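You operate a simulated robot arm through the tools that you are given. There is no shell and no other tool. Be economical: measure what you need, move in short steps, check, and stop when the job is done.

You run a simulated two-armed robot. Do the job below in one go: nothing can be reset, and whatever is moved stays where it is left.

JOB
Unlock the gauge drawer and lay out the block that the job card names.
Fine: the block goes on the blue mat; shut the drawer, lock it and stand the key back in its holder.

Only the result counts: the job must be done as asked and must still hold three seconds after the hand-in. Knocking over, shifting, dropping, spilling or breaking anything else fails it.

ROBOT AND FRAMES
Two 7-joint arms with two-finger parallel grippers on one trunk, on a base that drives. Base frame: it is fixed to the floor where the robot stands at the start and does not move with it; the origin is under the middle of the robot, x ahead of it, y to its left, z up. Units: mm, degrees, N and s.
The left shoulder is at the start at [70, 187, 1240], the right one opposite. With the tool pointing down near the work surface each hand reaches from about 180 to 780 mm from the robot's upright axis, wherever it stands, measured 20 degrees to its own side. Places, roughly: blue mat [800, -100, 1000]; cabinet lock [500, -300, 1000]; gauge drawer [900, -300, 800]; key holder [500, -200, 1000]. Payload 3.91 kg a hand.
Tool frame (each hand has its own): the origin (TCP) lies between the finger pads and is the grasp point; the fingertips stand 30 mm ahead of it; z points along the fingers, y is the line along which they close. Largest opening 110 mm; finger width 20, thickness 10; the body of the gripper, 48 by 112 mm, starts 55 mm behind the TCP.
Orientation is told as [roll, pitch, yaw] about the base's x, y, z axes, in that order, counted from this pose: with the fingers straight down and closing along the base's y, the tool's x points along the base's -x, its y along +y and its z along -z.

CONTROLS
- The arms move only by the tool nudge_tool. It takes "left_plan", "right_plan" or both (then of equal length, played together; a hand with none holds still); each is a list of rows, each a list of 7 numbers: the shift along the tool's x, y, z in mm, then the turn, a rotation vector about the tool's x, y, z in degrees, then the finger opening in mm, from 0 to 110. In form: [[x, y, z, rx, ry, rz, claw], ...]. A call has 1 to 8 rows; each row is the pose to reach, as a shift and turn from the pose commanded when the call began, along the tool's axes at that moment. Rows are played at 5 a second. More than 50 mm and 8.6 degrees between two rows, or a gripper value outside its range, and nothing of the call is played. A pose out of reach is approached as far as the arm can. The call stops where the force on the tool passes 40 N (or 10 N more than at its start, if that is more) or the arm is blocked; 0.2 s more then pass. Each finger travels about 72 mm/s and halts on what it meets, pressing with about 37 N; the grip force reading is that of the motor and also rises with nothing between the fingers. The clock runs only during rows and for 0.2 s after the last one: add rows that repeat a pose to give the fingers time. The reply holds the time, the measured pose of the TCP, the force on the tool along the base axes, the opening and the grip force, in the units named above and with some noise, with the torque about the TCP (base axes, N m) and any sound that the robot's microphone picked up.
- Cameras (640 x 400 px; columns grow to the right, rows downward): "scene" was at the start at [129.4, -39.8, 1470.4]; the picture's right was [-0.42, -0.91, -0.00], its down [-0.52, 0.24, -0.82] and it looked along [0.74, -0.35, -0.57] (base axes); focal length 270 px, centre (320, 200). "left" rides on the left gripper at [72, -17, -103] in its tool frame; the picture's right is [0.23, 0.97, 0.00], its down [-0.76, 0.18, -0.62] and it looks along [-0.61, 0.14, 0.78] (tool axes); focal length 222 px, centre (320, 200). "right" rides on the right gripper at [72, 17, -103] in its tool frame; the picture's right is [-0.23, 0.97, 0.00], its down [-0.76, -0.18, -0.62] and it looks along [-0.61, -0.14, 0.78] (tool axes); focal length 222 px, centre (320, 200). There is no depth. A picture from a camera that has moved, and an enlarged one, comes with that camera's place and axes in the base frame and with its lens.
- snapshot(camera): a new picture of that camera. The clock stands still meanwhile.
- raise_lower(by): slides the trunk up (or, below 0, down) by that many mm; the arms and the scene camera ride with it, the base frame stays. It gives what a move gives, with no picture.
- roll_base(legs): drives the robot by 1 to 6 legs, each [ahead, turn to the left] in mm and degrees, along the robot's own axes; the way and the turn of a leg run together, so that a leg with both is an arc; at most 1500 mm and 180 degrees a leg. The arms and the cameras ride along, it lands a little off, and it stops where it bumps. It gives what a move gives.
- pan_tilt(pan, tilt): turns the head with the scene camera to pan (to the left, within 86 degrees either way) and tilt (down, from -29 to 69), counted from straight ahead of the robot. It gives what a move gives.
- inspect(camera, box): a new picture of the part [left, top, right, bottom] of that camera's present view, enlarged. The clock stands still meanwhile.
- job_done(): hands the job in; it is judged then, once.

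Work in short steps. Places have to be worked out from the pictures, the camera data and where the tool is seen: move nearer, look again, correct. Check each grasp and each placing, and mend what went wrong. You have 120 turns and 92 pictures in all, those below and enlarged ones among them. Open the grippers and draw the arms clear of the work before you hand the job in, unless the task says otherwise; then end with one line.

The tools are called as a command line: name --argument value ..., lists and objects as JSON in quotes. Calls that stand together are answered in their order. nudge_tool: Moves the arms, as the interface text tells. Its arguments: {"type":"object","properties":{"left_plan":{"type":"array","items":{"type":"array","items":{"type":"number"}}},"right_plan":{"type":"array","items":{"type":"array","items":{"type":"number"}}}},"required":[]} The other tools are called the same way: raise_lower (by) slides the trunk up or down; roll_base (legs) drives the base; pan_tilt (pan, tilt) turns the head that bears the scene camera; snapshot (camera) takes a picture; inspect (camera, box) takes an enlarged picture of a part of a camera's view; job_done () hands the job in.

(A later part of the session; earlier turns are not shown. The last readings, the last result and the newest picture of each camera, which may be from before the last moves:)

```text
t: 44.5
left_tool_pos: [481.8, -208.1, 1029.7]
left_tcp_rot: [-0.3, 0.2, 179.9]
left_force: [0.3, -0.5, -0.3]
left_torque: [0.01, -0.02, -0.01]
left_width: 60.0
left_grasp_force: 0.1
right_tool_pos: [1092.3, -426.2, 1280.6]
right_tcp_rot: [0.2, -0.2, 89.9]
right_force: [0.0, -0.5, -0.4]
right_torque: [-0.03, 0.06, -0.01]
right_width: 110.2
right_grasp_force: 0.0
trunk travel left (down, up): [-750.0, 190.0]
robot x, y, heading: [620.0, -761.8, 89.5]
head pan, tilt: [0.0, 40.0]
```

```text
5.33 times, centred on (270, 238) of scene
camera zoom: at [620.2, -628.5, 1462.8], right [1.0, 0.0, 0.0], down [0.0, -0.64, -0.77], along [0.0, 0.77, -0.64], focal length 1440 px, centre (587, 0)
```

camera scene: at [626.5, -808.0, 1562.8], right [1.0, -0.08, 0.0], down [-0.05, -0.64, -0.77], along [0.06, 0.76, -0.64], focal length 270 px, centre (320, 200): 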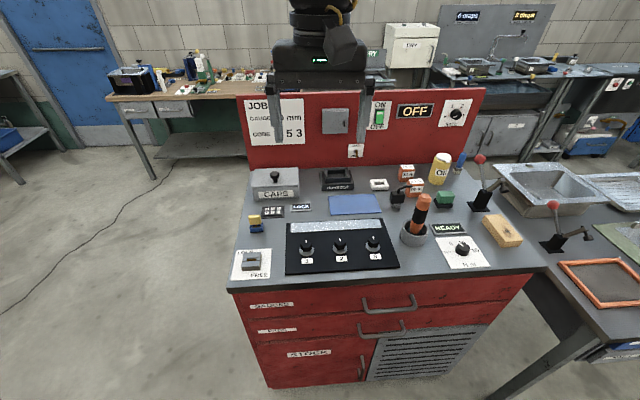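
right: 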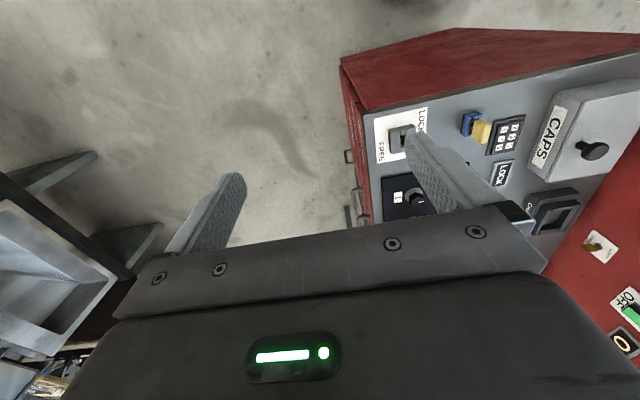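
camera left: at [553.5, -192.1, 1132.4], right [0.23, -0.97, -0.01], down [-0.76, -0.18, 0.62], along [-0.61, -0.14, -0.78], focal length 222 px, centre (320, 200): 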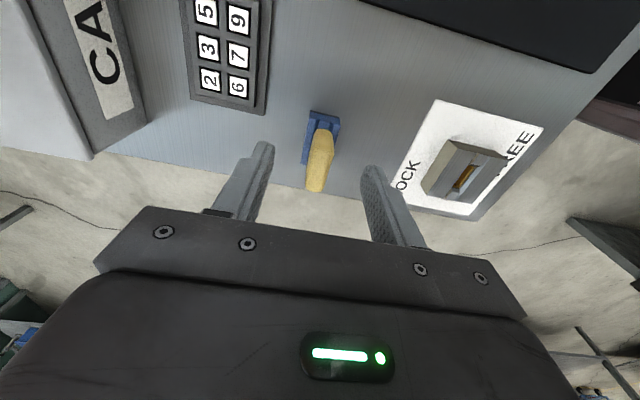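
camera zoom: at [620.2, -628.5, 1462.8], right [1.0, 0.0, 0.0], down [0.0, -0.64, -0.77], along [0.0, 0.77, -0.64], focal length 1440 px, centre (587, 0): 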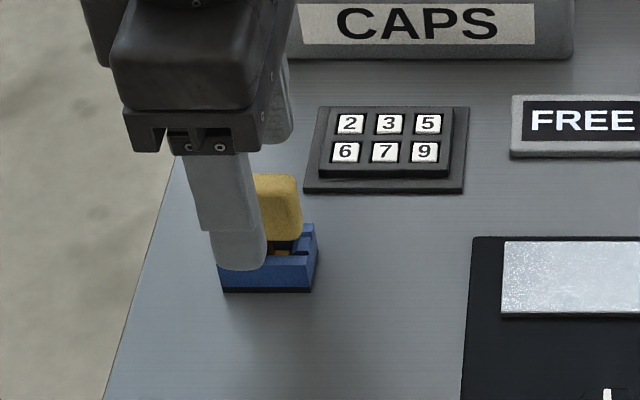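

Key is centred between the fingers. Descend to z≈1008 and close gently.

nudge_tool --left_plan '[[0, 0, 12, 0, 0, 0, 60], [0, 0, 21, 0, 0, 0, 60], [0, 0, 21, 0, 0, 0, 30], [0, 0, 21, 0, 0, 0, 20], [0, 0, 21, 0, 0, 0, 8], [0, 0, 21, 0, 0, 0, 0], [0, 0, 21, 0, 0, 0, 0]]'

inspect --camera "scene" --box '[220, 200, 320, 275]'

inspect --camera "left" --box '[240, 80, 400, 220]'

```text
t: 46.1
left_tool_pos: [480.0, -207.9, 1010.2]
left_tcp_rot: [-0.3, 0.1, 180.0]
left_force: [-1.0, 0.5, -0.2]
left_torque: [0.01, -0.03, 0.02]
left_width: 13.0
left_grasp_force: 36.6
right_tool_pos: [1091.9, -426.0, 1281.2]
right_tcp_rot: [0.2, -0.2, 89.9]
right_force: [0.7, -0.8, -0.2]
right_torque: [0.03, 0.0, 0.02]
right_width: 109.9
right_grasp_force: 0.1
trunk travel left (down, up): [-750.0, 190.0]
robot x, y, heading: [622.1, -760.9, 89.8]
head pan, tilt: [0.0, 40.0]
```

```text
5.33 times, centred on (270, 238) of scene
camera zoom: at [620.0, -628.4, 1462.8], right [1.0, 0.0, 0.0], down [0.0, -0.64, -0.77], along [0.0, 0.77, -0.64], focal length 1440 px, centre (587, 0)
```

zoom: 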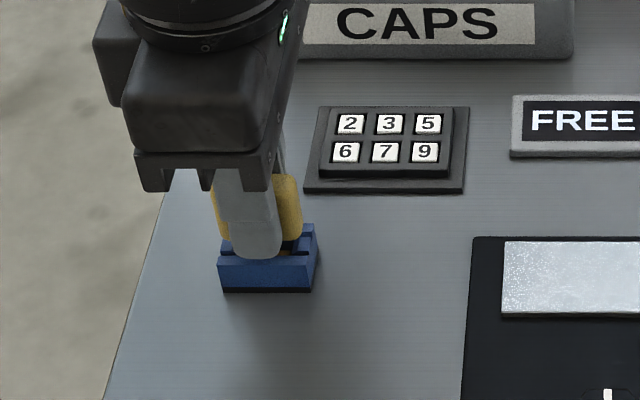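

```text
2.86 times, centred on (320, 150) of left
camera zoom: at [552.8, -191.7, 1110.8], right [0.23, -0.97, -0.01], down [-0.76, -0.18, 0.62], along [-0.61, -0.14, -0.78], focal length 635 px, centre (320, 343)
```

zoom: 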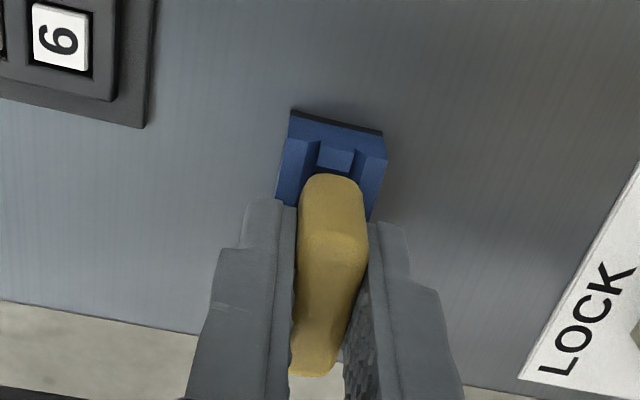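

Gripped at 13 mm. Lift straight up 60 mm and look.

nudge_tool --left_plan '[[0, 0, -10, 0, 0, 0, 0], [0, 0, -25, 0, 0, 0, 0], [0, 0, -45, 0, 0, 0, 0], [0, 0, -65, 0, 0, 0, 0], [0, 0, -65, 0, 0, 0, 0]]'

inspect --camera "scene" --box '[210, 180, 330, 270]'

snapshot --camera "left"

```text
t: 47.3
left_tool_pos: [481.2, -207.5, 1073.5]
left_tcp_rot: [-0.3, 0.0, 180.1]
left_force: [0.2, -0.6, -0.3]
left_torque: [-0.01, 0.03, 0.02]
left_width: 13.1
left_grasp_force: 36.8
right_tool_pos: [1092.2, -425.0, 1280.6]
right_tcp_rot: [0.0, -0.2, 89.9]
right_force: [0.3, 0.2, -0.1]
right_torque: [0.02, -0.01, 0.02]
right_width: 110.1
right_grasp_force: 0.1
trunk travel left (down, up): [-750.0, 190.0]
robot x, y, heading: [618.4, -763.1, 90.1]
head pan, tilt: [0.0, 40.0]
```

```text
4.44 times, centred on (270, 225) of scene
camera zoom: at [619.9, -628.0, 1462.7], right [1.0, 0.0, 0.0], down [0.0, -0.64, -0.77], along [0.0, 0.77, -0.64], focal length 1200 px, centre (542, 89)
```

zoom: 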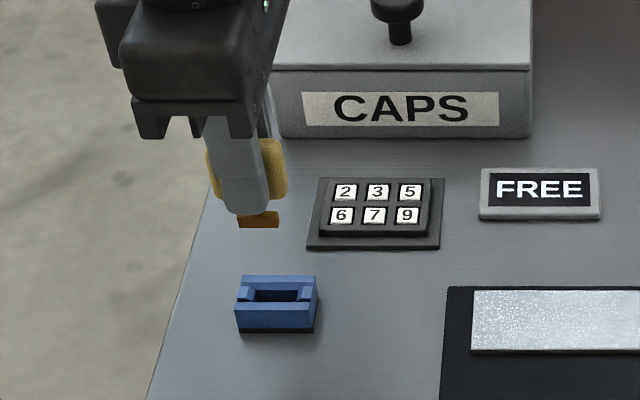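

```text
53 pictures are left
camera left: at [552.4, -191.0, 1176.3], right [0.23, -0.97, 0.0], down [-0.76, -0.18, 0.62], along [-0.61, -0.14, -0.78], focal length 222 px, centre (320, 200)
```

left: 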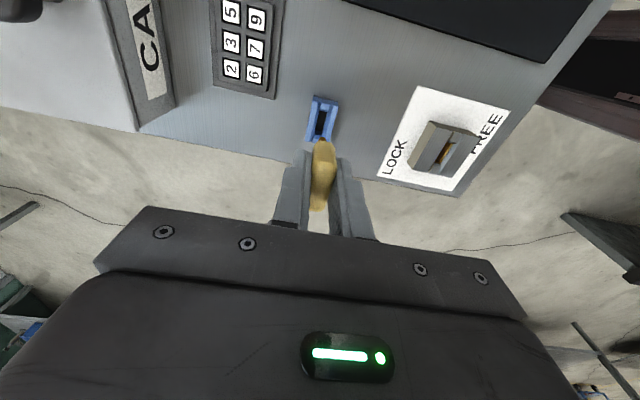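

Key out (short brass blade). Lock slot triangulates to (479,-336.6,969), so I move −128.6 in y at this height, then look.

nudge_tool --left_plan '[[0, 43, 0, 0, 0, 0, 0], [-0.5, 86, 0, 0, 0, 0, 0], [-1, 128.6, 0, 0, 0, 0, 0], [-1, 128.6, 20, 0, 0, 0, 0], [-1, 128.6, 25, 0, 0, 0, 0], [-1, 128.6, 25, 0, 0, 0, 0]]'

inspect --camera "left" --box '[220, 60, 420, 220]'

inspect --camera "scene" --box '[210, 240, 310, 315]'

```text
t: 48.7
left_tool_pos: [478.9, -338.0, 1048.5]
left_tcp_rot: [-0.3, 0.0, 180.0]
left_force: [0.3, 0.2, -1.0]
left_torque: [0.0, -0.02, 0.01]
left_width: 12.8
left_grasp_force: 36.9
right_tool_pos: [1092.6, -426.4, 1281.0]
right_tcp_rot: [0.2, -0.3, 89.9]
right_force: [-0.2, -0.8, -0.4]
right_torque: [-0.02, 0.0, 0.01]
right_width: 110.0
right_grasp_force: 0.0
trunk travel left (down, up): [-750.0, 190.0]
robot x, y, heading: [620.7, -762.9, 89.8]
head pan, tilt: [0.0, 40.0]
```

```text
2.50 times, centred on (320, 140) of left
camera zoom: at [551.6, -321.8, 1150.9], right [0.23, -0.97, -0.01], down [-0.76, -0.18, 0.62], along [-0.61, -0.14, -0.78], focal length 555 px, centre (320, 350)
```

zoom: 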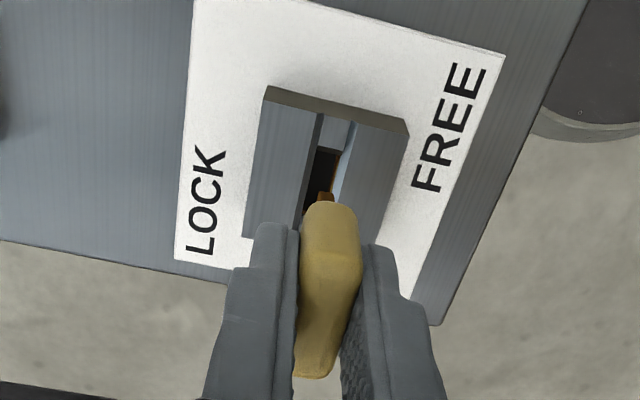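

```text
5.33 times, centred on (260, 278) of scene
camera zoom: at [620.2, -628.9, 1462.8], right [1.0, 0.0, 0.0], down [0.0, -0.64, -0.77], along [0.0, 0.77, -0.64], focal length 1440 px, centre (640, -213)
```

zoom: 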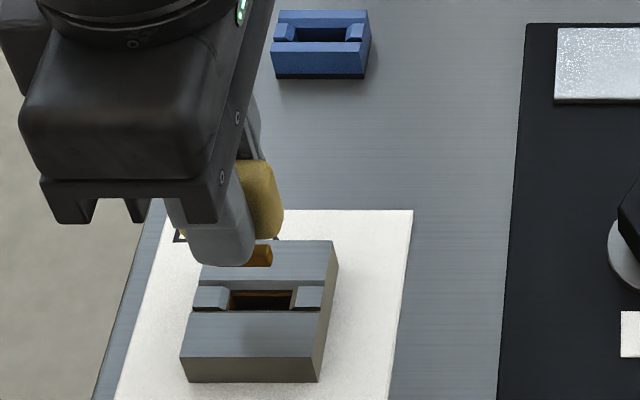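

Alignment looks within ~1 mm. I descend toward the slot in small steps, watching force.

nudge_tool --left_plan '[[-0.7, 0, 12, 0, 0, 0, 0], [-0.7, 0, 20, 0, 0, 0, 0], [-0.7, 0, 26, 0, 0, 0, 0], [-0.7, 0, 29, 0, 0, 0, 0], [-0.7, 0, 32, 0, 0, 0, 0], [-0.7, 0, 35, 0, 0, 0, 0]]'

inspect --camera "left" --box '[220, 60, 420, 220]'

inspect --camera "scene" --box '[210, 240, 310, 315]'

```text
t: 50.1
left_tool_pos: [479.0, -337.3, 1013.4]
left_tcp_rot: [-0.2, 0.1, 179.9]
left_force: [0.1, 0.0, -0.4]
left_torque: [0.0, 0.04, 0.01]
left_width: 13.0
left_grasp_force: 36.7
right_tool_pos: [1091.8, -426.2, 1280.7]
right_tcp_rot: [0.0, -0.2, 89.9]
right_force: [0.2, -0.2, 0.0]
right_torque: [0.02, 0.0, 0.0]
right_width: 109.7
right_grasp_force: 0.1
trunk travel left (down, up): [-750.0, 190.0]
robot x, y, heading: [622.9, -761.3, 90.1]
head pan, tilt: [0.0, 40.0]
```

```text
2.50 times, centred on (320, 140) of left
camera zoom: at [550.9, -320.7, 1115.1], right [0.23, -0.97, 0.0], down [-0.76, -0.18, 0.62], along [-0.61, -0.14, -0.78], focal length 555 px, centre (320, 350)
```

zoom: 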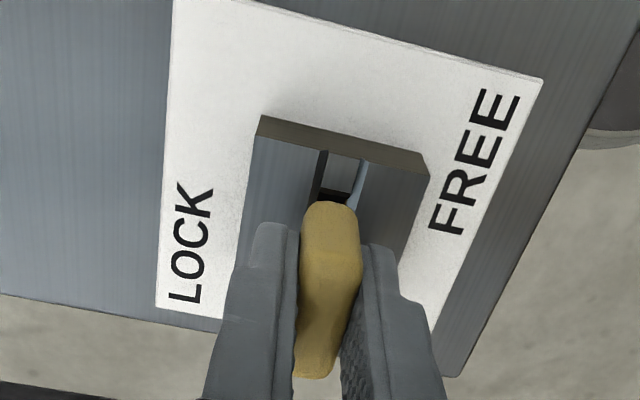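

```text
5.33 times, centred on (260, 278) of scene
camera zoom: at [619.9, -628.2, 1462.8], right [1.0, 0.0, 0.0], down [0.0, -0.64, -0.77], along [0.0, 0.77, -0.64], focal length 1440 px, centre (640, -213)
```

zoom: 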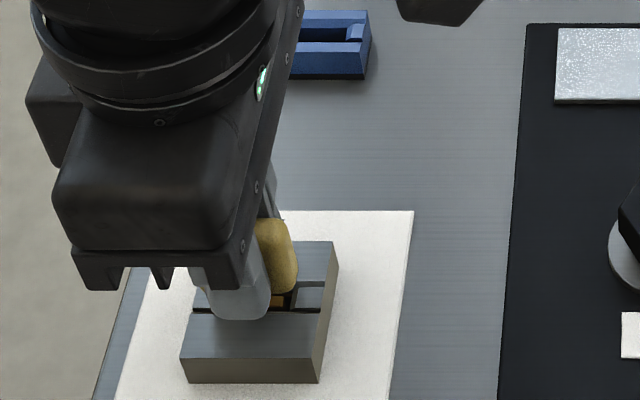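

No force; the blade appears to be entering the slot. Continue down in 2 mm steps.

nudge_tool --left_plan '[[0, 0, 2, 0, 0, 0, 0], [0, 0, 4, 0, 0, 0, 0], [0, 0, 6, 0, 0, 0, 0], [0, 0, 8, 0, 0, 0, 0]]'

inspect --camera "scene" --box '[230, 260, 300, 312]'

```text
t: 51.1
left_tool_pos: [478.9, -338.1, 1006.3]
left_tcp_rot: [-0.6, 0.3, 179.9]
left_force: [-1.5, 1.9, 34.6]
left_torque: [0.12, 0.06, 0.0]
left_width: 13.6
left_grasp_force: 36.7
right_tool_pos: [1092.8, -427.8, 1281.4]
right_tcp_rot: [0.2, -0.3, 89.9]
right_force: [0.4, 0.4, 1.1]
right_torque: [-0.01, -0.02, 0.03]
right_width: 110.0
right_grasp_force: 0.0
trunk travel left (down, up): [-750.0, 190.0]
robot x, y, heading: [621.8, -761.8, 90.0]
head pan, tilt: [0.0, 40.0]
```

```text
7.69 times, centred on (265, 286) of scene
camera zoom: at [620.8, -630.7, 1463.4], right [1.0, 0.0, 0.0], down [0.0, -0.64, -0.77], along [0.0, 0.77, -0.64], focal length 2078 px, centre (743, -462)
```

zoom: 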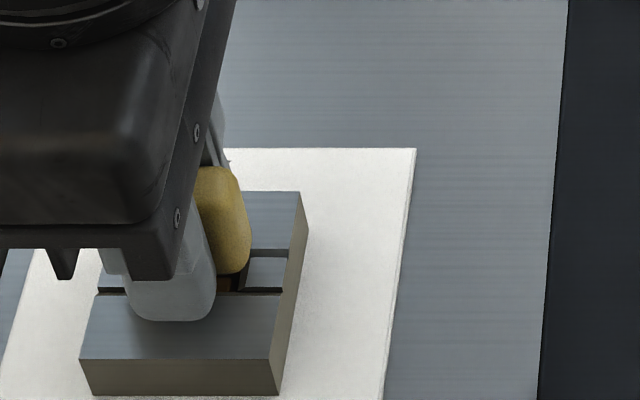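

Key seated at z≈1006 (firm bottom contact). Relieve 1.5 mm and try turning clockwise (viewed from above) 24°.

nudge_tool --left_plan '[[0, 0, -1.5, 0, 0, 0, 0], [0, 0, -1.5, 0, 0, 4, 0], [0, 0, -1.5, 0, 0, 8, 0], [0, 0, -1.5, 0, 0, 12, 0]]'

```text
t: 52.1
left_tool_pos: [480.2, -338.3, 1005.8]
left_tcp_rot: [-0.4, 0.0, 167.9]
left_force: [0.9, 1.7, 15.4]
left_torque: [0.1, -0.16, 0.0]
left_width: 13.4
left_grasp_force: 37.1
right_tool_pos: [1092.8, -426.6, 1280.2]
right_tcp_rot: [0.1, -0.3, 90.0]
right_force: [0.7, 0.2, 0.8]
right_torque: [0.01, 0.02, 0.01]
right_width: 109.9
right_grasp_force: 0.1
trunk travel left (down, up): [-750.0, 190.0]
robot x, y, heading: [620.0, -761.2, 90.0]
head pan, tilt: [0.0, 40.0]
```

It turns freely so far; check that the key head is rotating too, then continue.

nudge_tool --left_plan '[[0, 0, -0.5, 0, 0, 8, 0], [0, 0, -0.5, 0, 0, 16, 0], [0, 0, -0.5, 0, 0, 24, 0], [0, 0, -0.5, 0, 0, 32, 0]]'

inspect --camera "left" --box '[220, 60, 420, 220]'

```text
t: 53.1
left_tool_pos: [478.7, -337.8, 1006.0]
left_tcp_rot: [-0.3, -0.1, 135.7]
left_force: [3.3, -3.0, 3.2]
left_torque: [-0.22, -0.21, -0.01]
left_width: 13.0
left_grasp_force: 36.8
right_tool_pos: [1093.3, -426.1, 1280.6]
right_tcp_rot: [0.2, -0.4, 89.9]
right_force: [-0.9, 0.1, 0.3]
right_torque: [-0.01, 0.0, -0.01]
right_width: 109.8
right_grasp_force: 0.0
trunk travel left (down, up): [-750.0, 190.0]
robot x, y, heading: [616.9, -764.5, 89.8]
head pan, tilt: [0.0, 40.0]
```

```text
2.50 times, centred on (320, 140) of left
camera zoom: at [542.8, -376.8, 1108.6], right [-0.52, -0.86, 0.0], down [-0.67, 0.4, 0.62], along [-0.53, 0.33, -0.78], focal length 555 px, centre (320, 350)
```

zoom: 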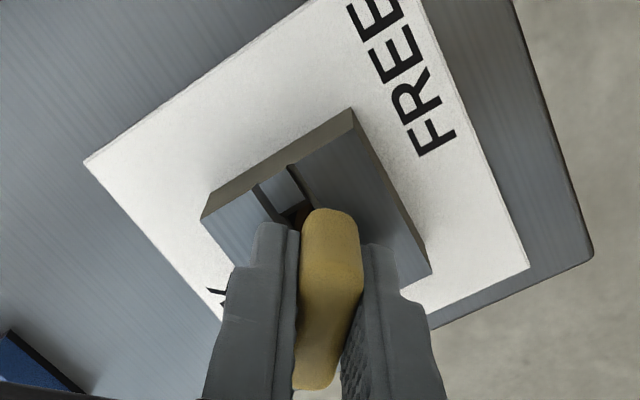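

Key rotates with the hand (44° so far). Continue to ~90°.

nudge_tool --left_plan '[[0, 0, 0, 0, 0, 8, 0], [0, 0, 0, 0, 0, 16, 0], [0, 0, 0, 0, 0, 24, 0], [0, 0, 0, 0, 0, 32, 0], [0, 0, 0, 0, 0, 40, 0], [0, 0, 0, 0, 0, 46, 0]]'

inspect --camera "left" --box '[220, 60, 420, 220]'

```text
t: 54.5
left_tool_pos: [476.6, -337.7, 1007.2]
left_tcp_rot: [-0.1, -0.4, 89.8]
left_force: [0.4, -10.0, -1.7]
left_torque: [-0.43, 0.01, -0.02]
left_width: 13.3
left_grasp_force: 37.2
right_tool_pos: [1092.1, -427.4, 1281.6]
right_tcp_rot: [-0.1, -0.4, 90.0]
right_force: [0.4, 0.4, 0.2]
right_torque: [0.01, 0.0, 0.01]
right_width: 109.7
right_grasp_force: 0.1
trunk travel left (down, up): [-750.0, 190.0]
robot x, y, heading: [619.2, -761.3, 89.9]
head pan, tilt: [0.0, 40.0]
```

```text
2.50 times, centred on (320, 140) of left
camera zoom: at [494.6, -411.2, 1108.8], right [-0.97, -0.22, 0.0], down [-0.18, 0.76, 0.63], along [-0.14, 0.61, -0.78], focal length 555 px, centre (320, 350)
```

zoom: 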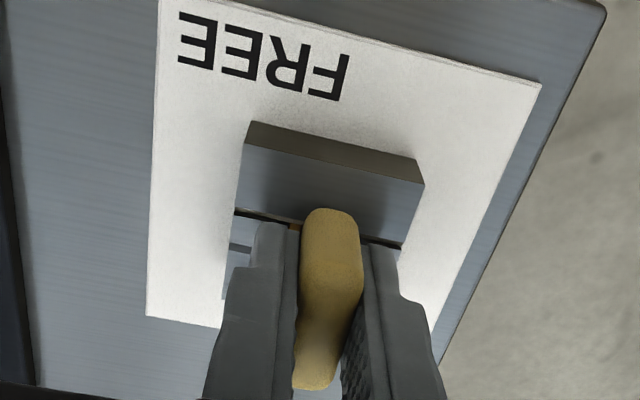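

Key is at 90°, toward FREE. I release it, lift the left hand clear, and back the base off to work on the drawer.

nudge_tool --left_plan '[[0, 0, 0, 0, 0, 0, 20], [0, 0, 0, 0, 0, 0, 50], [0, 0, 0, 0, 0, 0, 60], [0, 0, -30, 0, 0, 0, 60], [0, 0, -75, 0, 0, 0, 60], [0, 0, -120, 0, 0, 0, 60], [0, 0, -165, 0, 0, 0, 60]]'

roll_base --legs '[[-340, 0]]'

snapshot --camera "scene"

```text
t: 56.1
left_tool_pos: [478.3, -339.1, 1171.7]
left_tcp_rot: [0.0, -0.4, 89.9]
left_force: [0.3, 0.4, 0.3]
left_torque: [0.0, 0.01, -0.03]
left_width: 59.8
left_grasp_force: 0.0
right_tool_pos: [1092.9, -428.6, 1280.6]
right_tcp_rot: [0.1, -0.3, 89.9]
right_force: [1.1, -0.9, -0.7]
right_torque: [0.01, 0.0, 0.03]
right_width: 110.0
right_grasp_force: 0.1
trunk travel left (down, up): [-750.0, 190.0]
robot x, y, heading: [619.2, -763.8, 90.1]
head pan, tilt: [0.0, 40.0]
```

```text
t: 58.3
left_tool_pos: [476.8, -681.3, 1170.4]
left_tcp_rot: [-0.1, -0.3, 89.9]
left_force: [0.0, -0.4, 0.8]
left_torque: [0.01, -0.01, -0.04]
left_width: 60.1
left_grasp_force: 0.1
right_tool_pos: [1090.9, -769.7, 1280.5]
right_tcp_rot: [-0.1, -0.2, 89.8]
right_force: [-0.1, 0.0, -0.5]
right_torque: [-0.01, 0.0, 0.03]
right_width: 109.7
right_grasp_force: 0.1
trunk travel left (down, up): [-750.0, 190.0]
robot x, y, heading: [618.1, -1104.9, 90.1]
head pan, tilt: [0.0, 40.0]
```

```text
45 pictures are left
camera scene: at [619.4, -971.3, 1462.6], right [1.0, 0.0, 0.0], down [0.0, -0.64, -0.77], along [0.0, 0.77, -0.64], focal length 270 px, centre (320, 200)
```

scene: 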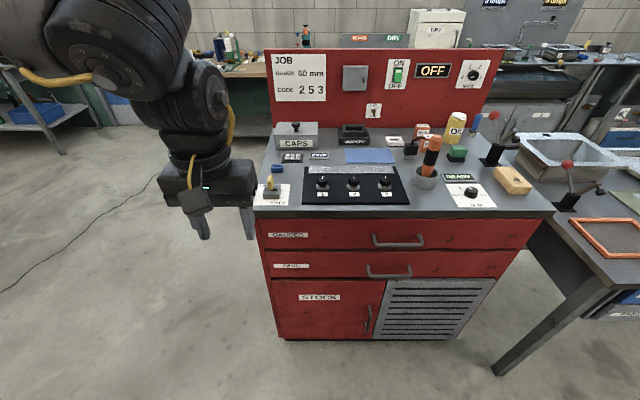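

Now zoom in on the top drawer handle and the key in the lock.

inspect --camera "scene" --box '[250, 165, 450, 285]'

```text
3.20 times, centred on (350, 225) of scene
camera zoom: at [619.4, -971.3, 1462.6], right [1.0, 0.0, 0.0], down [0.0, -0.64, -0.77], along [0.0, 0.77, -0.64], focal length 864 px, centre (224, 120)
```

zoom: 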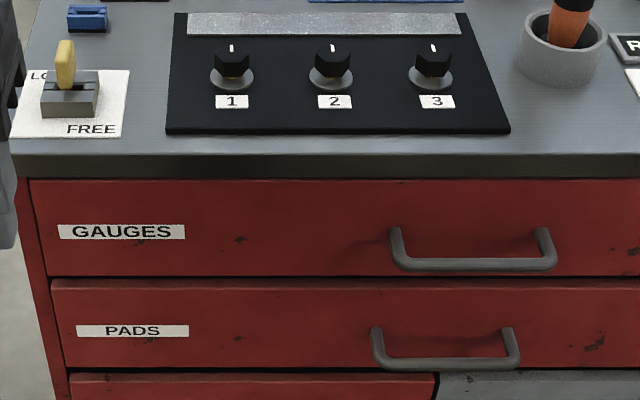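

Handle bar ≈ (848,-445,853). I lower the trunk, then swing the right hand toward horizontal pointing +y, centred before the handle.

raise_lower --by -300

nudge_tool --right_plan '[[-12, 30, 0, 0, -8, 0, 110], [-25, 60, 0, 0, -16, 0, 110], [-37, 90, 0, 0, -24, 0, 110], [-50, 120, 0, 0, -32, 0, 110], [-62, 150, 0, 0, -40, 0, 110], [-75, 180, 0, 0, -48, 0, 110], [-87, 210, 0, 0, -56, 0, 110], [-100, 240, 0, 0, -64, 0, 110]]'

```text
t: 61.3
left_tool_pos: [477.2, -682.2, 871.2]
left_tcp_rot: [-0.1, -0.3, 89.9]
left_force: [-0.8, 0.1, -0.8]
left_torque: [-0.02, -0.01, 0.0]
left_width: 60.2
left_grasp_force: 0.0
right_tool_pos: [1090.7, -770.5, 980.4]
right_tcp_rot: [0.0, -0.2, 89.8]
right_force: [-1.1, -0.9, 0.0]
right_torque: [0.01, -0.01, -0.02]
right_width: 110.0
right_grasp_force: 0.1
trunk travel left (down, up): [-450.0, 490.0]
robot x, y, heading: [620.3, -1102.1, 89.8]
head pan, tilt: [0.0, 40.0]
```

```text
t: 63.1
left_tool_pos: [476.6, -680.1, 869.1]
left_tcp_rot: [-0.1, -0.2, 89.8]
left_force: [0.5, 0.1, -0.4]
left_torque: [-0.03, 0.01, -0.02]
left_width: 59.9
left_grasp_force: 0.0
right_tool_pos: [932.0, -624.9, 996.6]
right_tcp_rot: [0.2, -64.5, 90.9]
right_force: [-0.8, 0.7, 0.1]
right_torque: [0.02, 0.01, 0.02]
right_width: 110.1
right_grasp_force: 0.1
right hand out of reach, approached as far as the arm can: row 5, 6, 7, 8
trunk travel left (down, up): [-450.0, 490.0]
robot x, y, heading: [618.1, -1104.0, 89.9]
head pan, tilt: [0.0, 40.0]
```

Inward limit again, as with the left hand; rolling the wrist (+rz) should free it. Roll 68° first.

nudge_tool --right_plan '[[0, 0, 0, 0, 0, 8.5, 110], [0, 0, 0, 0, 0, 17, 110], [0, 0, 0, 0, 0, 25.5, 110], [0, 0, 0, 0, 0, 34, 110], [0, 0, 0, 0, 0, 42.5, 110], [0, 0, 0, 0, 0, 51, 110], [0, 0, 0, 0, 0, 59.5, 110], [0, 0, 0, 0, 0, 68, 110]]'

```text
t: 64.9
left_tool_pos: [477.2, -681.1, 869.5]
left_tcp_rot: [-0.1, -0.3, 89.9]
left_force: [-0.2, -0.9, -0.4]
left_torque: [-0.03, 0.0, -0.01]
left_width: 60.2
left_grasp_force: 0.0
right_tool_pos: [1032.9, -614.1, 877.1]
right_tcp_rot: [67.7, -22.4, 8.5]
right_force: [1.3, 0.0, -0.4]
right_torque: [0.01, -0.01, 0.03]
right_width: 110.0
right_grasp_force: 0.1
right hand out of reach, approached as far as the arm can: row 1, 2, 3, 4, 5, 6, 7, 8
trunk travel left (down, up): [-450.0, 490.0]
robot x, y, heading: [618.4, -1101.3, 89.8]
head pan, tilt: [0.0, 40.0]
```

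Orientation reached but position drifted outward. Try finishing orientation while moving toward x≈890.

nudge_tool --right_plan '[[24, 11, 11, -4, -0.8, 4.8, 110], [48, 23, 22, -8.1, -1.6, 9.5, 110], [72, 34, 33, -12.2, -2.4, 14.2, 110], [96, 45, 44, -16.2, -3.2, 19, 110], [120, 57, 56, -20.3, -4, 23.7, 110]]'

```text
t: 66.1
left_tool_pos: [478.3, -682.4, 871.9]
left_tcp_rot: [-0.2, -0.4, 89.7]
left_force: [0.2, 0.7, 0.0]
left_torque: [0.0, 0.02, -0.03]
left_width: 60.1
left_grasp_force: 0.0
right_tool_pos: [949.1, -563.9, 920.6]
right_tcp_rot: [88.9, 0.0, 1.1]
right_force: [0.4, 0.4, 0.5]
right_torque: [0.0, 0.02, 0.03]
right_width: 110.1
right_grasp_force: 0.1
right hand out of reach, approached as far as the arm can: row 1, 2, 3, 4, 5
trunk travel left (down, up): [-450.0, 490.0]
robot x, y, heading: [621.8, -1110.5, 90.0]
head pan, tilt: [0.0, 40.0]
```

Orientation is right (horizontal, closing along z) at (949,-564,921). Lower the trunk 68 and try moving −x 70.

raise_lower --by -68

nudge_tool --right_plan '[[20, 0, 0, 0, 0, 0, 110], [40, 0, 0, 0, 0, 0, 110], [70, 0, 0, 0, 0, 0, 110]]'

snapshot --camera "right"

```text
t: 67.2
left_tool_pos: [476.8, -681.8, 803.0]
left_tcp_rot: [-0.1, -0.3, 90.0]
left_force: [0.0, -1.0, 0.6]
left_torque: [0.02, 0.03, 0.01]
left_width: 60.1
left_grasp_force: 0.2
right_tool_pos: [949.2, -562.9, 852.0]
right_tcp_rot: [89.0, -0.1, 1.1]
right_force: [0.3, -0.9, 0.2]
right_torque: [-0.03, 0.03, -0.02]
right_width: 110.1
right_grasp_force: 0.0
trunk travel left (down, up): [-382.0, 558.0]
robot x, y, heading: [618.2, -1104.3, 89.8]
head pan, tilt: [0.0, 40.0]
```

```text
t: 68.0
left_tool_pos: [476.6, -681.1, 803.2]
left_tcp_rot: [-0.3, -0.3, 89.9]
left_force: [-0.1, -0.3, -0.2]
left_torque: [0.02, -0.01, -0.02]
left_width: 60.0
left_grasp_force: 0.0
right_tool_pos: [894.5, -556.8, 870.5]
right_tcp_rot: [87.4, 0.6, 4.0]
right_force: [-0.3, -0.5, 0.6]
right_torque: [0.02, 0.01, -0.03]
right_width: 110.1
right_grasp_force: 0.0
right hand out of reach, approached as far as the arm can: row 1, 2, 3
trunk travel left (down, up): [-382.0, 558.0]
robot x, y, heading: [619.8, -1108.5, 89.7]
head pan, tilt: [0.0, 40.0]
```

```text
43 pictures are left
camera right: at [829.1, -663.7, 891.1], right [0.23, 0.06, 0.97], down [0.8, -0.58, -0.16], along [0.55, 0.81, -0.18], focal length 222 px, centre (320, 200)
```

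right: 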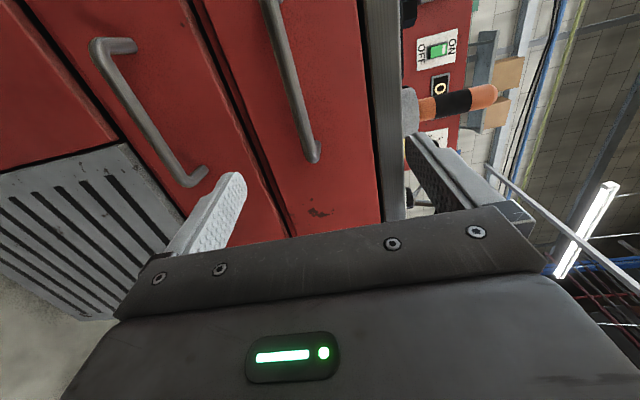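

Handle bar spans x≈776–919 at z≈850. I lower 20 mm, narrow the opening to 70, and drive 92 mm forward so the fingers straddle the bar near x≈890.

raise_lower --by -20

nudge_tool --right_plan '[[0, 0, 0, 0, 0, 0, 80], [0, 0, 0, 0, 0, 0, 70]]'

roll_base --legs '[[92, 0]]'

snapshot --camera "right"

snapshot --camera "scene"

```text
t: 68.7
left_tool_pos: [477.4, -683.0, 782.4]
left_tcp_rot: [-0.1, -0.4, 90.0]
left_force: [-0.2, -0.3, -0.7]
left_torque: [0.03, 0.01, -0.03]
left_width: 60.0
left_grasp_force: 0.1
right_tool_pos: [893.9, -557.6, 848.9]
right_tcp_rot: [87.4, 0.6, 4.0]
right_force: [-0.1, 0.0, -0.2]
right_torque: [0.04, 0.0, -0.04]
right_width: 110.0
right_grasp_force: 0.0
trunk travel left (down, up): [-362.0, 578.0]
robot x, y, heading: [620.7, -1105.8, 89.6]
head pan, tilt: [0.0, 40.0]
```

```text
t: 69.2
left_tool_pos: [478.0, -682.1, 783.0]
left_tcp_rot: [-0.2, -0.4, 89.9]
left_force: [0.1, 0.1, 0.2]
left_torque: [-0.04, 0.0, 0.01]
left_width: 60.2
left_grasp_force: 0.1
right_tool_pos: [895.1, -555.6, 848.2]
right_tcp_rot: [87.3, 0.5, 4.0]
right_force: [-0.5, -0.6, 0.9]
right_torque: [0.01, 0.01, 0.01]
right_width: 70.2
right_grasp_force: 0.0
trunk travel left (down, up): [-362.0, 578.0]
robot x, y, heading: [618.9, -1105.0, 89.8]
head pan, tilt: [0.0, 40.0]
```

```text
t: 70.4
left_tool_pos: [476.7, -589.8, 782.4]
left_tcp_rot: [0.0, -0.2, 90.0]
left_force: [-0.5, 0.8, 0.0]
left_torque: [0.01, 0.05, 0.0]
left_width: 60.3
left_grasp_force: 0.1
right_tool_pos: [894.8, -462.3, 847.4]
right_tcp_rot: [87.2, 0.4, 4.2]
right_force: [0.2, -0.2, 0.0]
right_torque: [0.01, -0.02, 0.01]
right_width: 70.0
right_grasp_force: 0.1
trunk travel left (down, up): [-362.0, 578.0]
robot x, y, heading: [620.5, -1014.0, 90.3]
head pan, tilt: [0.0, 40.0]
```

```text
42 pictures are left
camera right: at [829.1, -570.2, 869.5], right [0.23, 0.06, 0.97], down [0.8, -0.58, -0.15], along [0.55, 0.82, -0.18], focal length 222 px, centre (320, 200)
```

right: 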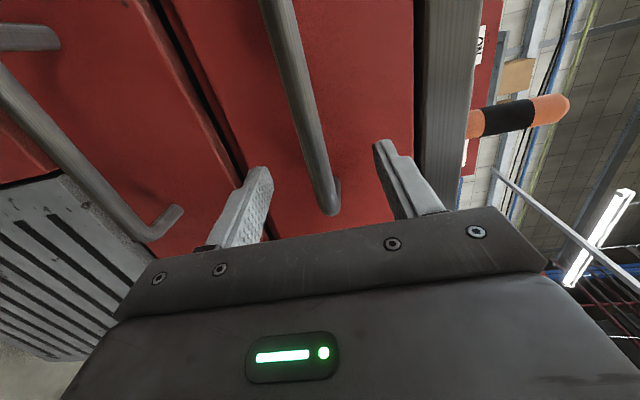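

```text
41 pictures are left
camera scene: at [619.3, -879.2, 1074.6], right [1.0, 0.0, 0.0], down [0.0, -0.64, -0.77], along [0.0, 0.77, -0.64], focal length 270 px, centre (320, 200)
```

scene: 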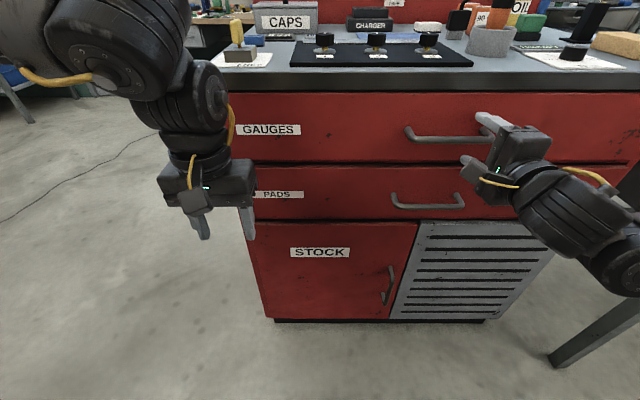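

The bar (y≈-445, z≈849) lies between the fingers. Advance 5 mm, raise 2 mm and close on it.

nudge_tool --right_plan '[[0, 2, 5, 0, 0, 0, 50], [0, 2, 5, 0, 0, 0, 30], [0, 2, 5, 0, 0, 0, 15], [0, 2, 5, 0, 0, 0, 0], [0, 2, 5, 0, 0, 0, 0]]'

```text
t: 71.6
left_tool_pos: [476.9, -590.5, 781.6]
left_tcp_rot: [-0.1, -0.2, 89.9]
left_force: [-0.4, -0.3, 0.6]
left_torque: [0.0, -0.04, 0.03]
left_width: 60.0
left_grasp_force: 0.0
right_tool_pos: [894.8, -458.3, 849.0]
right_tcp_rot: [87.0, 0.5, 3.9]
right_force: [-4.5, -10.8, -20.8]
right_torque: [-0.25, -0.26, -0.91]
right_width: 13.5
right_grasp_force: 44.8
trunk travel left (down, up): [-362.0, 578.0]
robot x, y, heading: [621.9, -1014.7, 89.9]
head pan, tilt: [0.0, 40.0]
```

Bar gripped (13.5 mm). Relax 1 mm and test-pull 40 mm with the arm.

nudge_tool --right_plan '[[0, -1, 0, 0, 0, 0, 0], [0, -1, -10, 0, 0, 0, 0], [0, -1, -20, 0, 0, 0, 0], [0, -1, -30, 0, 0, 0, 0], [0, -1, -40, 0, 0, 0, 0]]'

```text
t: 72.8
left_tool_pos: [475.4, -588.9, 781.1]
left_tcp_rot: [-0.1, -0.3, 90.1]
left_force: [1.1, -0.5, 0.5]
left_torque: [0.0, 0.0, 0.01]
left_width: 60.0
left_grasp_force: 0.2
right_tool_pos: [895.0, -472.7, 848.9]
right_tcp_rot: [87.2, 0.2, 4.3]
right_force: [-5.6, 2.5, -15.1]
right_torque: [-0.16, -0.18, 0.18]
right_width: 13.6
right_grasp_force: 44.9
right hand out of reach, approached as far as the arm can: row 3, 4, 5
trunk travel left (down, up): [-362.0, 578.0]
robot x, y, heading: [617.4, -1016.0, 90.0]
head pan, tilt: [0.0, 40.0]
```

It moved 14 mm easily before an arm limit. I continue by driving back 60 mm and look.

roll_base --legs '[[-60, 0]]'

snapshot --camera "scene"

```text
t: 73.7
left_tool_pos: [475.5, -650.9, 783.0]
left_tcp_rot: [-0.2, -0.3, 90.0]
left_force: [0.3, 0.5, -0.4]
left_torque: [0.03, 0.02, 0.04]
left_width: 60.1
left_grasp_force: 0.0
right_tool_pos: [893.6, -535.3, 849.3]
right_tcp_rot: [87.2, 0.3, 4.2]
right_force: [-10.6, -0.3, -19.2]
right_torque: [-0.21, -0.02, 0.76]
right_width: 13.7
right_grasp_force: 44.9
trunk travel left (down, up): [-362.0, 578.0]
robot x, y, heading: [621.3, -1074.6, 89.7]
head pan, tilt: [0.0, 40.0]
```

```text
40 pictures are left
camera scene: at [618.7, -940.8, 1074.5], right [1.0, 0.0, 0.0], down [0.0, -0.64, -0.77], along [0.0, 0.77, -0.64], focal length 270 px, centre (320, 200)
```

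scene: 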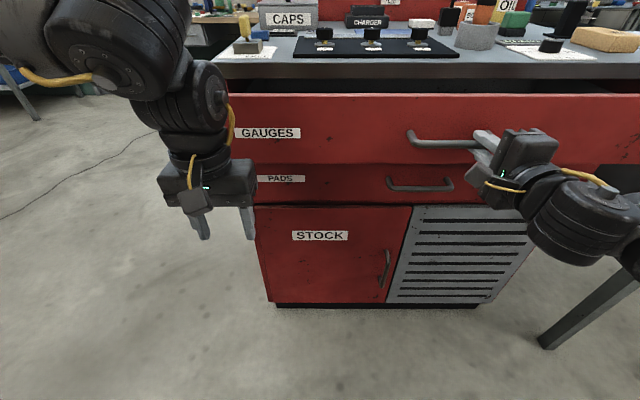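

Drawer is opening. Pull another 150 mm.

roll_base --legs '[[-150, 0]]'

snapshot --camera "scene"

```text
t: 75.1
left_tool_pos: [476.1, -802.6, 782.7]
left_tcp_rot: [-0.1, -0.3, 90.1]
left_force: [0.4, -0.5, -0.6]
left_torque: [-0.01, -0.01, 0.0]
left_width: 59.8
left_grasp_force: 0.0
right_tool_pos: [895.3, -684.8, 848.6]
right_tcp_rot: [87.1, 0.3, 4.4]
right_force: [-4.5, -1.2, -9.5]
right_torque: [-0.09, -0.08, -0.05]
right_width: 13.6
right_grasp_force: 45.7
trunk travel left (down, up): [-362.0, 578.0]
robot x, y, heading: [617.8, -1225.3, 89.9]
head pan, tilt: [0.0, 40.0]
```

```text
39 pictures are left
camera scene: at [618.9, -1093.1, 1074.7], right [1.0, 0.0, 0.0], down [0.0, -0.64, -0.77], along [0.0, 0.77, -0.64], focal length 270 px, centre (320, 200)
```

scene: 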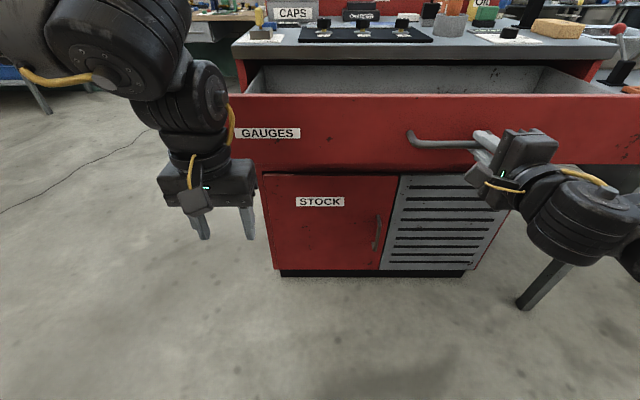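

Drawer ~225 mm open. I open the right gripper, back off 70 mm, raise the trunk and look into the drawer.

nudge_tool --right_plan '[[0, 0, 0, 0, 0, 0, 30], [0, 0, 0, 0, 0, 0, 60], [0, 0, 0, 0, 0, 0, 70], [0, 0, 0, 0, 0, 0, 70]]'

roll_base --legs '[[-70, 0]]'

raise_lower --by 400

snapshot --camera "scene"

```text
t: 76.1
left_tool_pos: [475.8, -803.6, 783.1]
left_tcp_rot: [-0.1, -0.4, 90.1]
left_force: [0.4, 0.2, 0.8]
left_torque: [-0.02, 0.0, -0.03]
left_width: 60.0
left_grasp_force: 0.0
right_tool_pos: [895.6, -686.7, 848.8]
right_tcp_rot: [87.2, 0.4, 4.2]
right_force: [-0.3, 0.5, 0.2]
right_torque: [-0.03, 0.0, 0.03]
right_width: 70.0
right_grasp_force: 0.1
trunk travel left (down, up): [-362.0, 578.0]
robot x, y, heading: [620.9, -1227.9, 90.0]
head pan, tilt: [0.0, 40.0]
```

```text
t: 77.1
left_tool_pos: [475.2, -873.5, 784.5]
left_tcp_rot: [-0.1, -0.3, 90.1]
left_force: [0.2, -1.1, -0.2]
left_torque: [0.02, -0.03, 0.02]
left_width: 60.0
left_grasp_force: 0.0
right_tool_pos: [894.8, -756.8, 850.0]
right_tcp_rot: [87.4, 0.2, 4.2]
right_force: [0.3, -0.2, 0.0]
right_torque: [-0.02, 0.01, 0.02]
right_width: 69.9
right_grasp_force: 0.0
trunk travel left (down, up): [-362.0, 578.0]
robot x, y, heading: [619.5, -1296.9, 90.0]
head pan, tilt: [0.0, 40.0]
```

```text
t: 81.0
left_tool_pos: [475.3, -872.6, 1181.9]
left_tcp_rot: [-0.1, -0.3, 90.0]
left_force: [0.2, -1.6, -0.1]
left_torque: [0.01, 0.01, 0.0]
left_width: 60.1
left_grasp_force: 0.1
right_tool_pos: [896.0, -755.4, 1249.2]
right_tcp_rot: [87.2, 0.3, 4.3]
right_force: [0.3, -0.7, 0.3]
right_torque: [0.03, -0.01, 0.0]
right_width: 70.3
right_grasp_force: 0.0
trunk travel left (down, up): [-762.0, 178.0]
robot x, y, heading: [616.3, -1295.1, 89.9]
head pan, tilt: [0.0, 40.0]
```

```text
38 pictures are left
camera scene: at [619.1, -1162.7, 1474.7], right [1.0, 0.0, 0.0], down [0.0, -0.64, -0.77], along [0.0, 0.77, -0.64], focal length 270 px, centre (320, 200)
```

scene: 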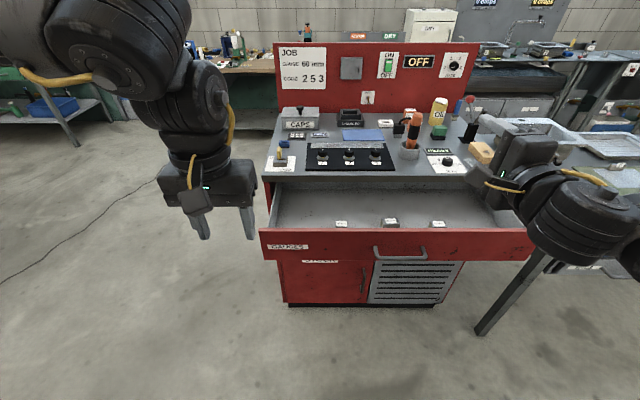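

Three blocks are visible near the drawer's front. Zoom in on their labels and on the lock.

inspect --camera "scene" --box '[320, 205, 460, 265]'

inspect --camera "scene" --box '[255, 120, 415, 220]'

```text
4.57 times, centred on (390, 235) of scene
camera zoom: at [619.1, -1162.7, 1474.7], right [1.0, 0.0, 0.0], down [0.0, -0.64, -0.77], along [0.0, 0.77, -0.64], focal length 1235 px, centre (0, 40)
```

zoom: 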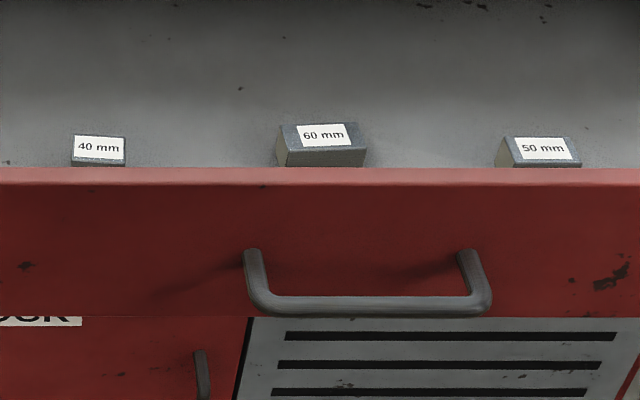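

```text
4.00 times, centred on (335, 170) of scene
camera zoom: at [619.1, -1162.7, 1474.7], right [1.0, 0.0, 0.0], down [0.0, -0.64, -0.77], along [0.0, 0.77, -0.64], focal length 1080 px, centre (260, 320)
```

zoom: 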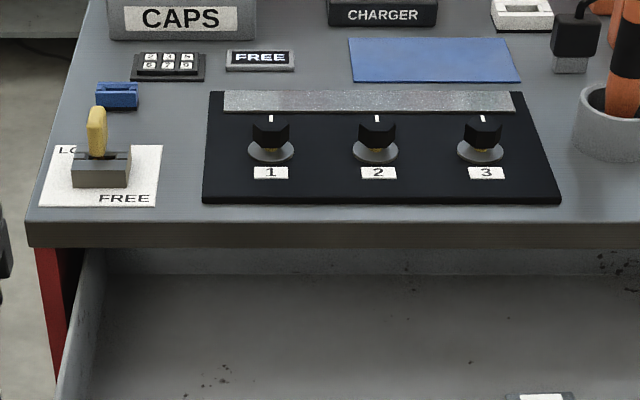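

The middle block is the 60 mm one (≈ x 828). I rotate the right hand to point down (yaw 0) and bring it above the drawer.

nudge_tool --right_plan '[[0, 0, 0, 8.5, 0, 0, 110], [0, 0, 0, 17, 0, 0, 110], [0, 0, 0, 25.5, 0, 0, 110], [0, 0, 0, 34, 0, 0, 110], [10, 0, 10, 42.5, 0, 0, 110], [20, 0, 20, 51, 0, 0, 110], [30, -10, 30, 59.5, 0, 0, 110], [40, -20, 40, 68, 0, 0, 110]]'

nudge_tool --right_plan '[[0, 0, 0, 8, 0, 0, 110], [0, 0, 0, 16, 0, 0, 110], [0, 0, 0, 20, 2, 3, 110]]'

```text
t: 82.8
left_tool_pos: [472.5, -874.5, 1183.0]
left_tcp_rot: [-0.2, -0.4, 90.1]
left_force: [-0.7, 0.5, -0.7]
left_torque: [0.01, -0.04, -0.02]
left_width: 59.9
left_grasp_force: 0.0
right_tool_pos: [914.6, -808.4, 1027.8]
right_tcp_rot: [56.0, -2.6, 4.0]
right_force: [-1.1, -0.8, 0.2]
right_torque: [-0.02, -0.02, -0.03]
right_width: 109.8
right_grasp_force: 0.0
right hand out of reach, approached as far as the arm can: row 1, 2, 3, 4, 5, 6, 7, 8
trunk travel left (down, up): [-762.0, 178.0]
robot x, y, heading: [619.1, -1295.6, 90.3]
head pan, tilt: [0.0, 40.0]
```

```text
t: 83.6
left_tool_pos: [477.1, -872.1, 1183.0]
left_tcp_rot: [-0.2, -0.3, 90.1]
left_force: [0.3, -0.5, 0.2]
left_torque: [0.01, -0.01, 0.03]
left_width: 60.1
left_grasp_force: 0.1
right_tool_pos: [919.4, -808.3, 1027.1]
right_tcp_rot: [55.9, -3.0, 3.7]
right_force: [0.6, -0.3, 0.0]
right_torque: [-0.01, 0.03, -0.01]
right_width: 110.3
right_grasp_force: 0.1
right hand out of reach, approached as far as the arm can: row 1, 2, 3
trunk travel left (down, up): [-762.0, 178.0]
robot x, y, heading: [620.6, -1293.5, 90.0]
head pan, tilt: [0.0, 40.0]
```

Wrist limit; I undo the path in reverse: unroll about the tool axis first, then pitch down.

nudge_tool --right_plan '[[0, 0, 0, 0, 0, -8.5, 110], [0, 0, 0, 0, 0, -17, 110], [0, 0, 0, 0, 0, -25.5, 110], [0, 0, 0, 0, 0, -34, 110], [0, 0, 0, 0, 0, -42.5, 110], [0, 0, 0, 0, 0, -51, 110], [0, 0, 0, 0, 0, -59.5, 110], [0, 0, 0, 0, 0, -68, 110]]'

```text
t: 85.4
left_tool_pos: [474.5, -872.1, 1182.9]
left_tcp_rot: [-0.1, -0.3, 90.1]
left_force: [0.2, 0.4, 0.5]
left_torque: [0.0, -0.02, 0.03]
left_width: 59.8
left_grasp_force: 0.1
right_tool_pos: [918.0, -807.6, 1024.4]
right_tcp_rot: [24.8, -51.9, 61.2]
right_force: [0.3, -0.1, 0.7]
right_torque: [0.0, -0.01, -0.02]
right_width: 110.2
right_grasp_force: 0.1
trunk travel left (down, up): [-762.0, 178.0]
robot x, y, heading: [615.9, -1293.2, 90.1]
head pan, tilt: [0.0, 40.0]
```

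Unrolled fine. Now rotate to pointing down (yaw 75) while moving above the block.

nudge_tool --right_plan '[[-18, 14, 11.5, 2.4, 7.6, -0.2, 110], [-36, 28, 23, 4.8, 15.3, -0.4, 110], [-54, 43, 34.6, 7.2, 22.9, -0.6, 110], [-72, 57, 46, 9.5, 30.5, -0.9, 110], [-90, 71, 57.7, 11.9, 38.1, -1.1, 110], [-108, 86, 69, 14.3, 45.8, -1.3, 110], [-126, 100, 80.8, 16.7, 53.4, -1.5, 110]]'

snapshot --camera "right"

```text
t: 87.0
left_tool_pos: [474.4, -872.9, 1182.4]
left_tcp_rot: [0.0, -0.2, 90.0]
left_force: [-0.1, 0.2, 0.0]
left_torque: [-0.04, 0.01, -0.01]
left_width: 60.4
left_grasp_force: 0.0
right_tool_pos: [916.9, -728.2, 1109.4]
right_tcp_rot: [0.4, 0.1, 74.9]
right_force: [-0.1, 0.5, 0.5]
right_torque: [0.05, 0.01, 0.02]
right_width: 109.9
right_grasp_force: 0.1
right hand out of reach, approached as far as the arm can: row 1, 2, 3, 4, 6, 7
trunk travel left (down, up): [-762.0, 178.0]
robot x, y, heading: [617.2, -1297.6, 89.9]
head pan, tilt: [0.0, 40.0]
```

```text
35 pictures are left
camera right: at [882.1, -793.8, 1211.2], right [-0.88, 0.47, 0.01], down [0.38, 0.69, 0.62], along [0.29, 0.55, -0.78], focal length 222 px, centre (320, 200)
```

right: 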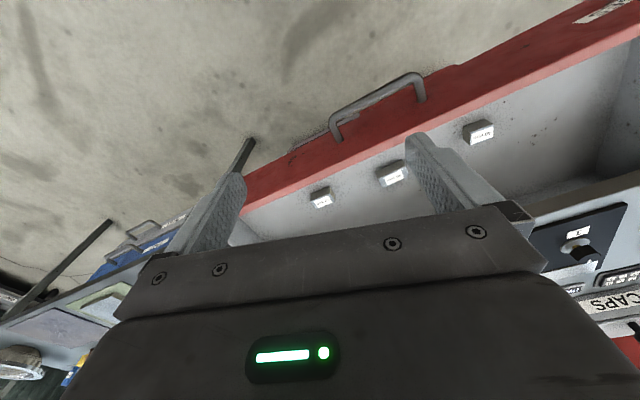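

Blocks sit a little behind the front wall. I drive 130 mm forward, then bring the right hand (yaw 60) over the middle block.

roll_base --legs '[[130, 0]]'

nudge_tool --right_plan '[[10, 15, 20, 0, 0, 8, 110], [10, 30, 40, 0, 0, 16, 110], [10, 45, 60, 0, 0, 16, 110], [10, 58, 80, 0, 0, 16, 110]]'

snapshot --camera "right"

```text
t: 88.2
left_tool_pos: [475.2, -743.5, 1184.4]
left_tcp_rot: [-0.2, -0.4, 90.0]
left_force: [0.0, -0.4, 0.4]
left_torque: [0.05, 0.03, 0.01]
left_width: 59.9
left_grasp_force: 0.1
right_tool_pos: [916.9, -598.5, 1109.6]
right_tcp_rot: [0.5, -0.3, 74.9]
right_force: [-0.7, 0.0, -0.6]
right_torque: [0.01, 0.02, 0.0]
right_width: 109.9
right_grasp_force: 0.1
trunk travel left (down, up): [-762.0, 178.0]
robot x, y, heading: [621.4, -1162.6, 89.9]
head pan, tilt: [0.0, 40.0]
```

```text
t: 89.2
left_tool_pos: [475.4, -742.6, 1183.1]
left_tcp_rot: [-0.2, -0.3, 90.0]
left_force: [-0.2, -0.2, -1.2]
left_torque: [-0.02, 0.0, -0.02]
left_width: 59.9
left_grasp_force: 0.0
right_tool_pos: [930.3, -586.7, 1074.6]
right_tcp_rot: [0.6, 0.0, 59.0]
right_force: [0.2, -1.0, -0.6]
right_torque: [0.02, 0.0, 0.04]
right_width: 110.1
right_grasp_force: 0.1
right hand out of reach, approached as far as the arm can: row 1, 2, 3, 4
trunk travel left (down, up): [-762.0, 178.0]
robot x, y, heading: [616.2, -1164.4, 89.9]
head pan, tilt: [0.0, 40.0]
```

```text
34 pictures are left
camera right: at [880.2, -640.6, 1175.9], right [-0.72, 0.7, 0.01], down [0.55, 0.56, 0.62], along [0.43, 0.45, -0.78], focal length 222 px, centre (320, 200)
```

right: 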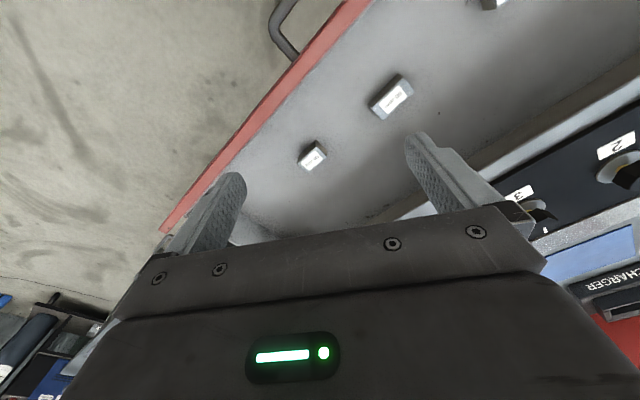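

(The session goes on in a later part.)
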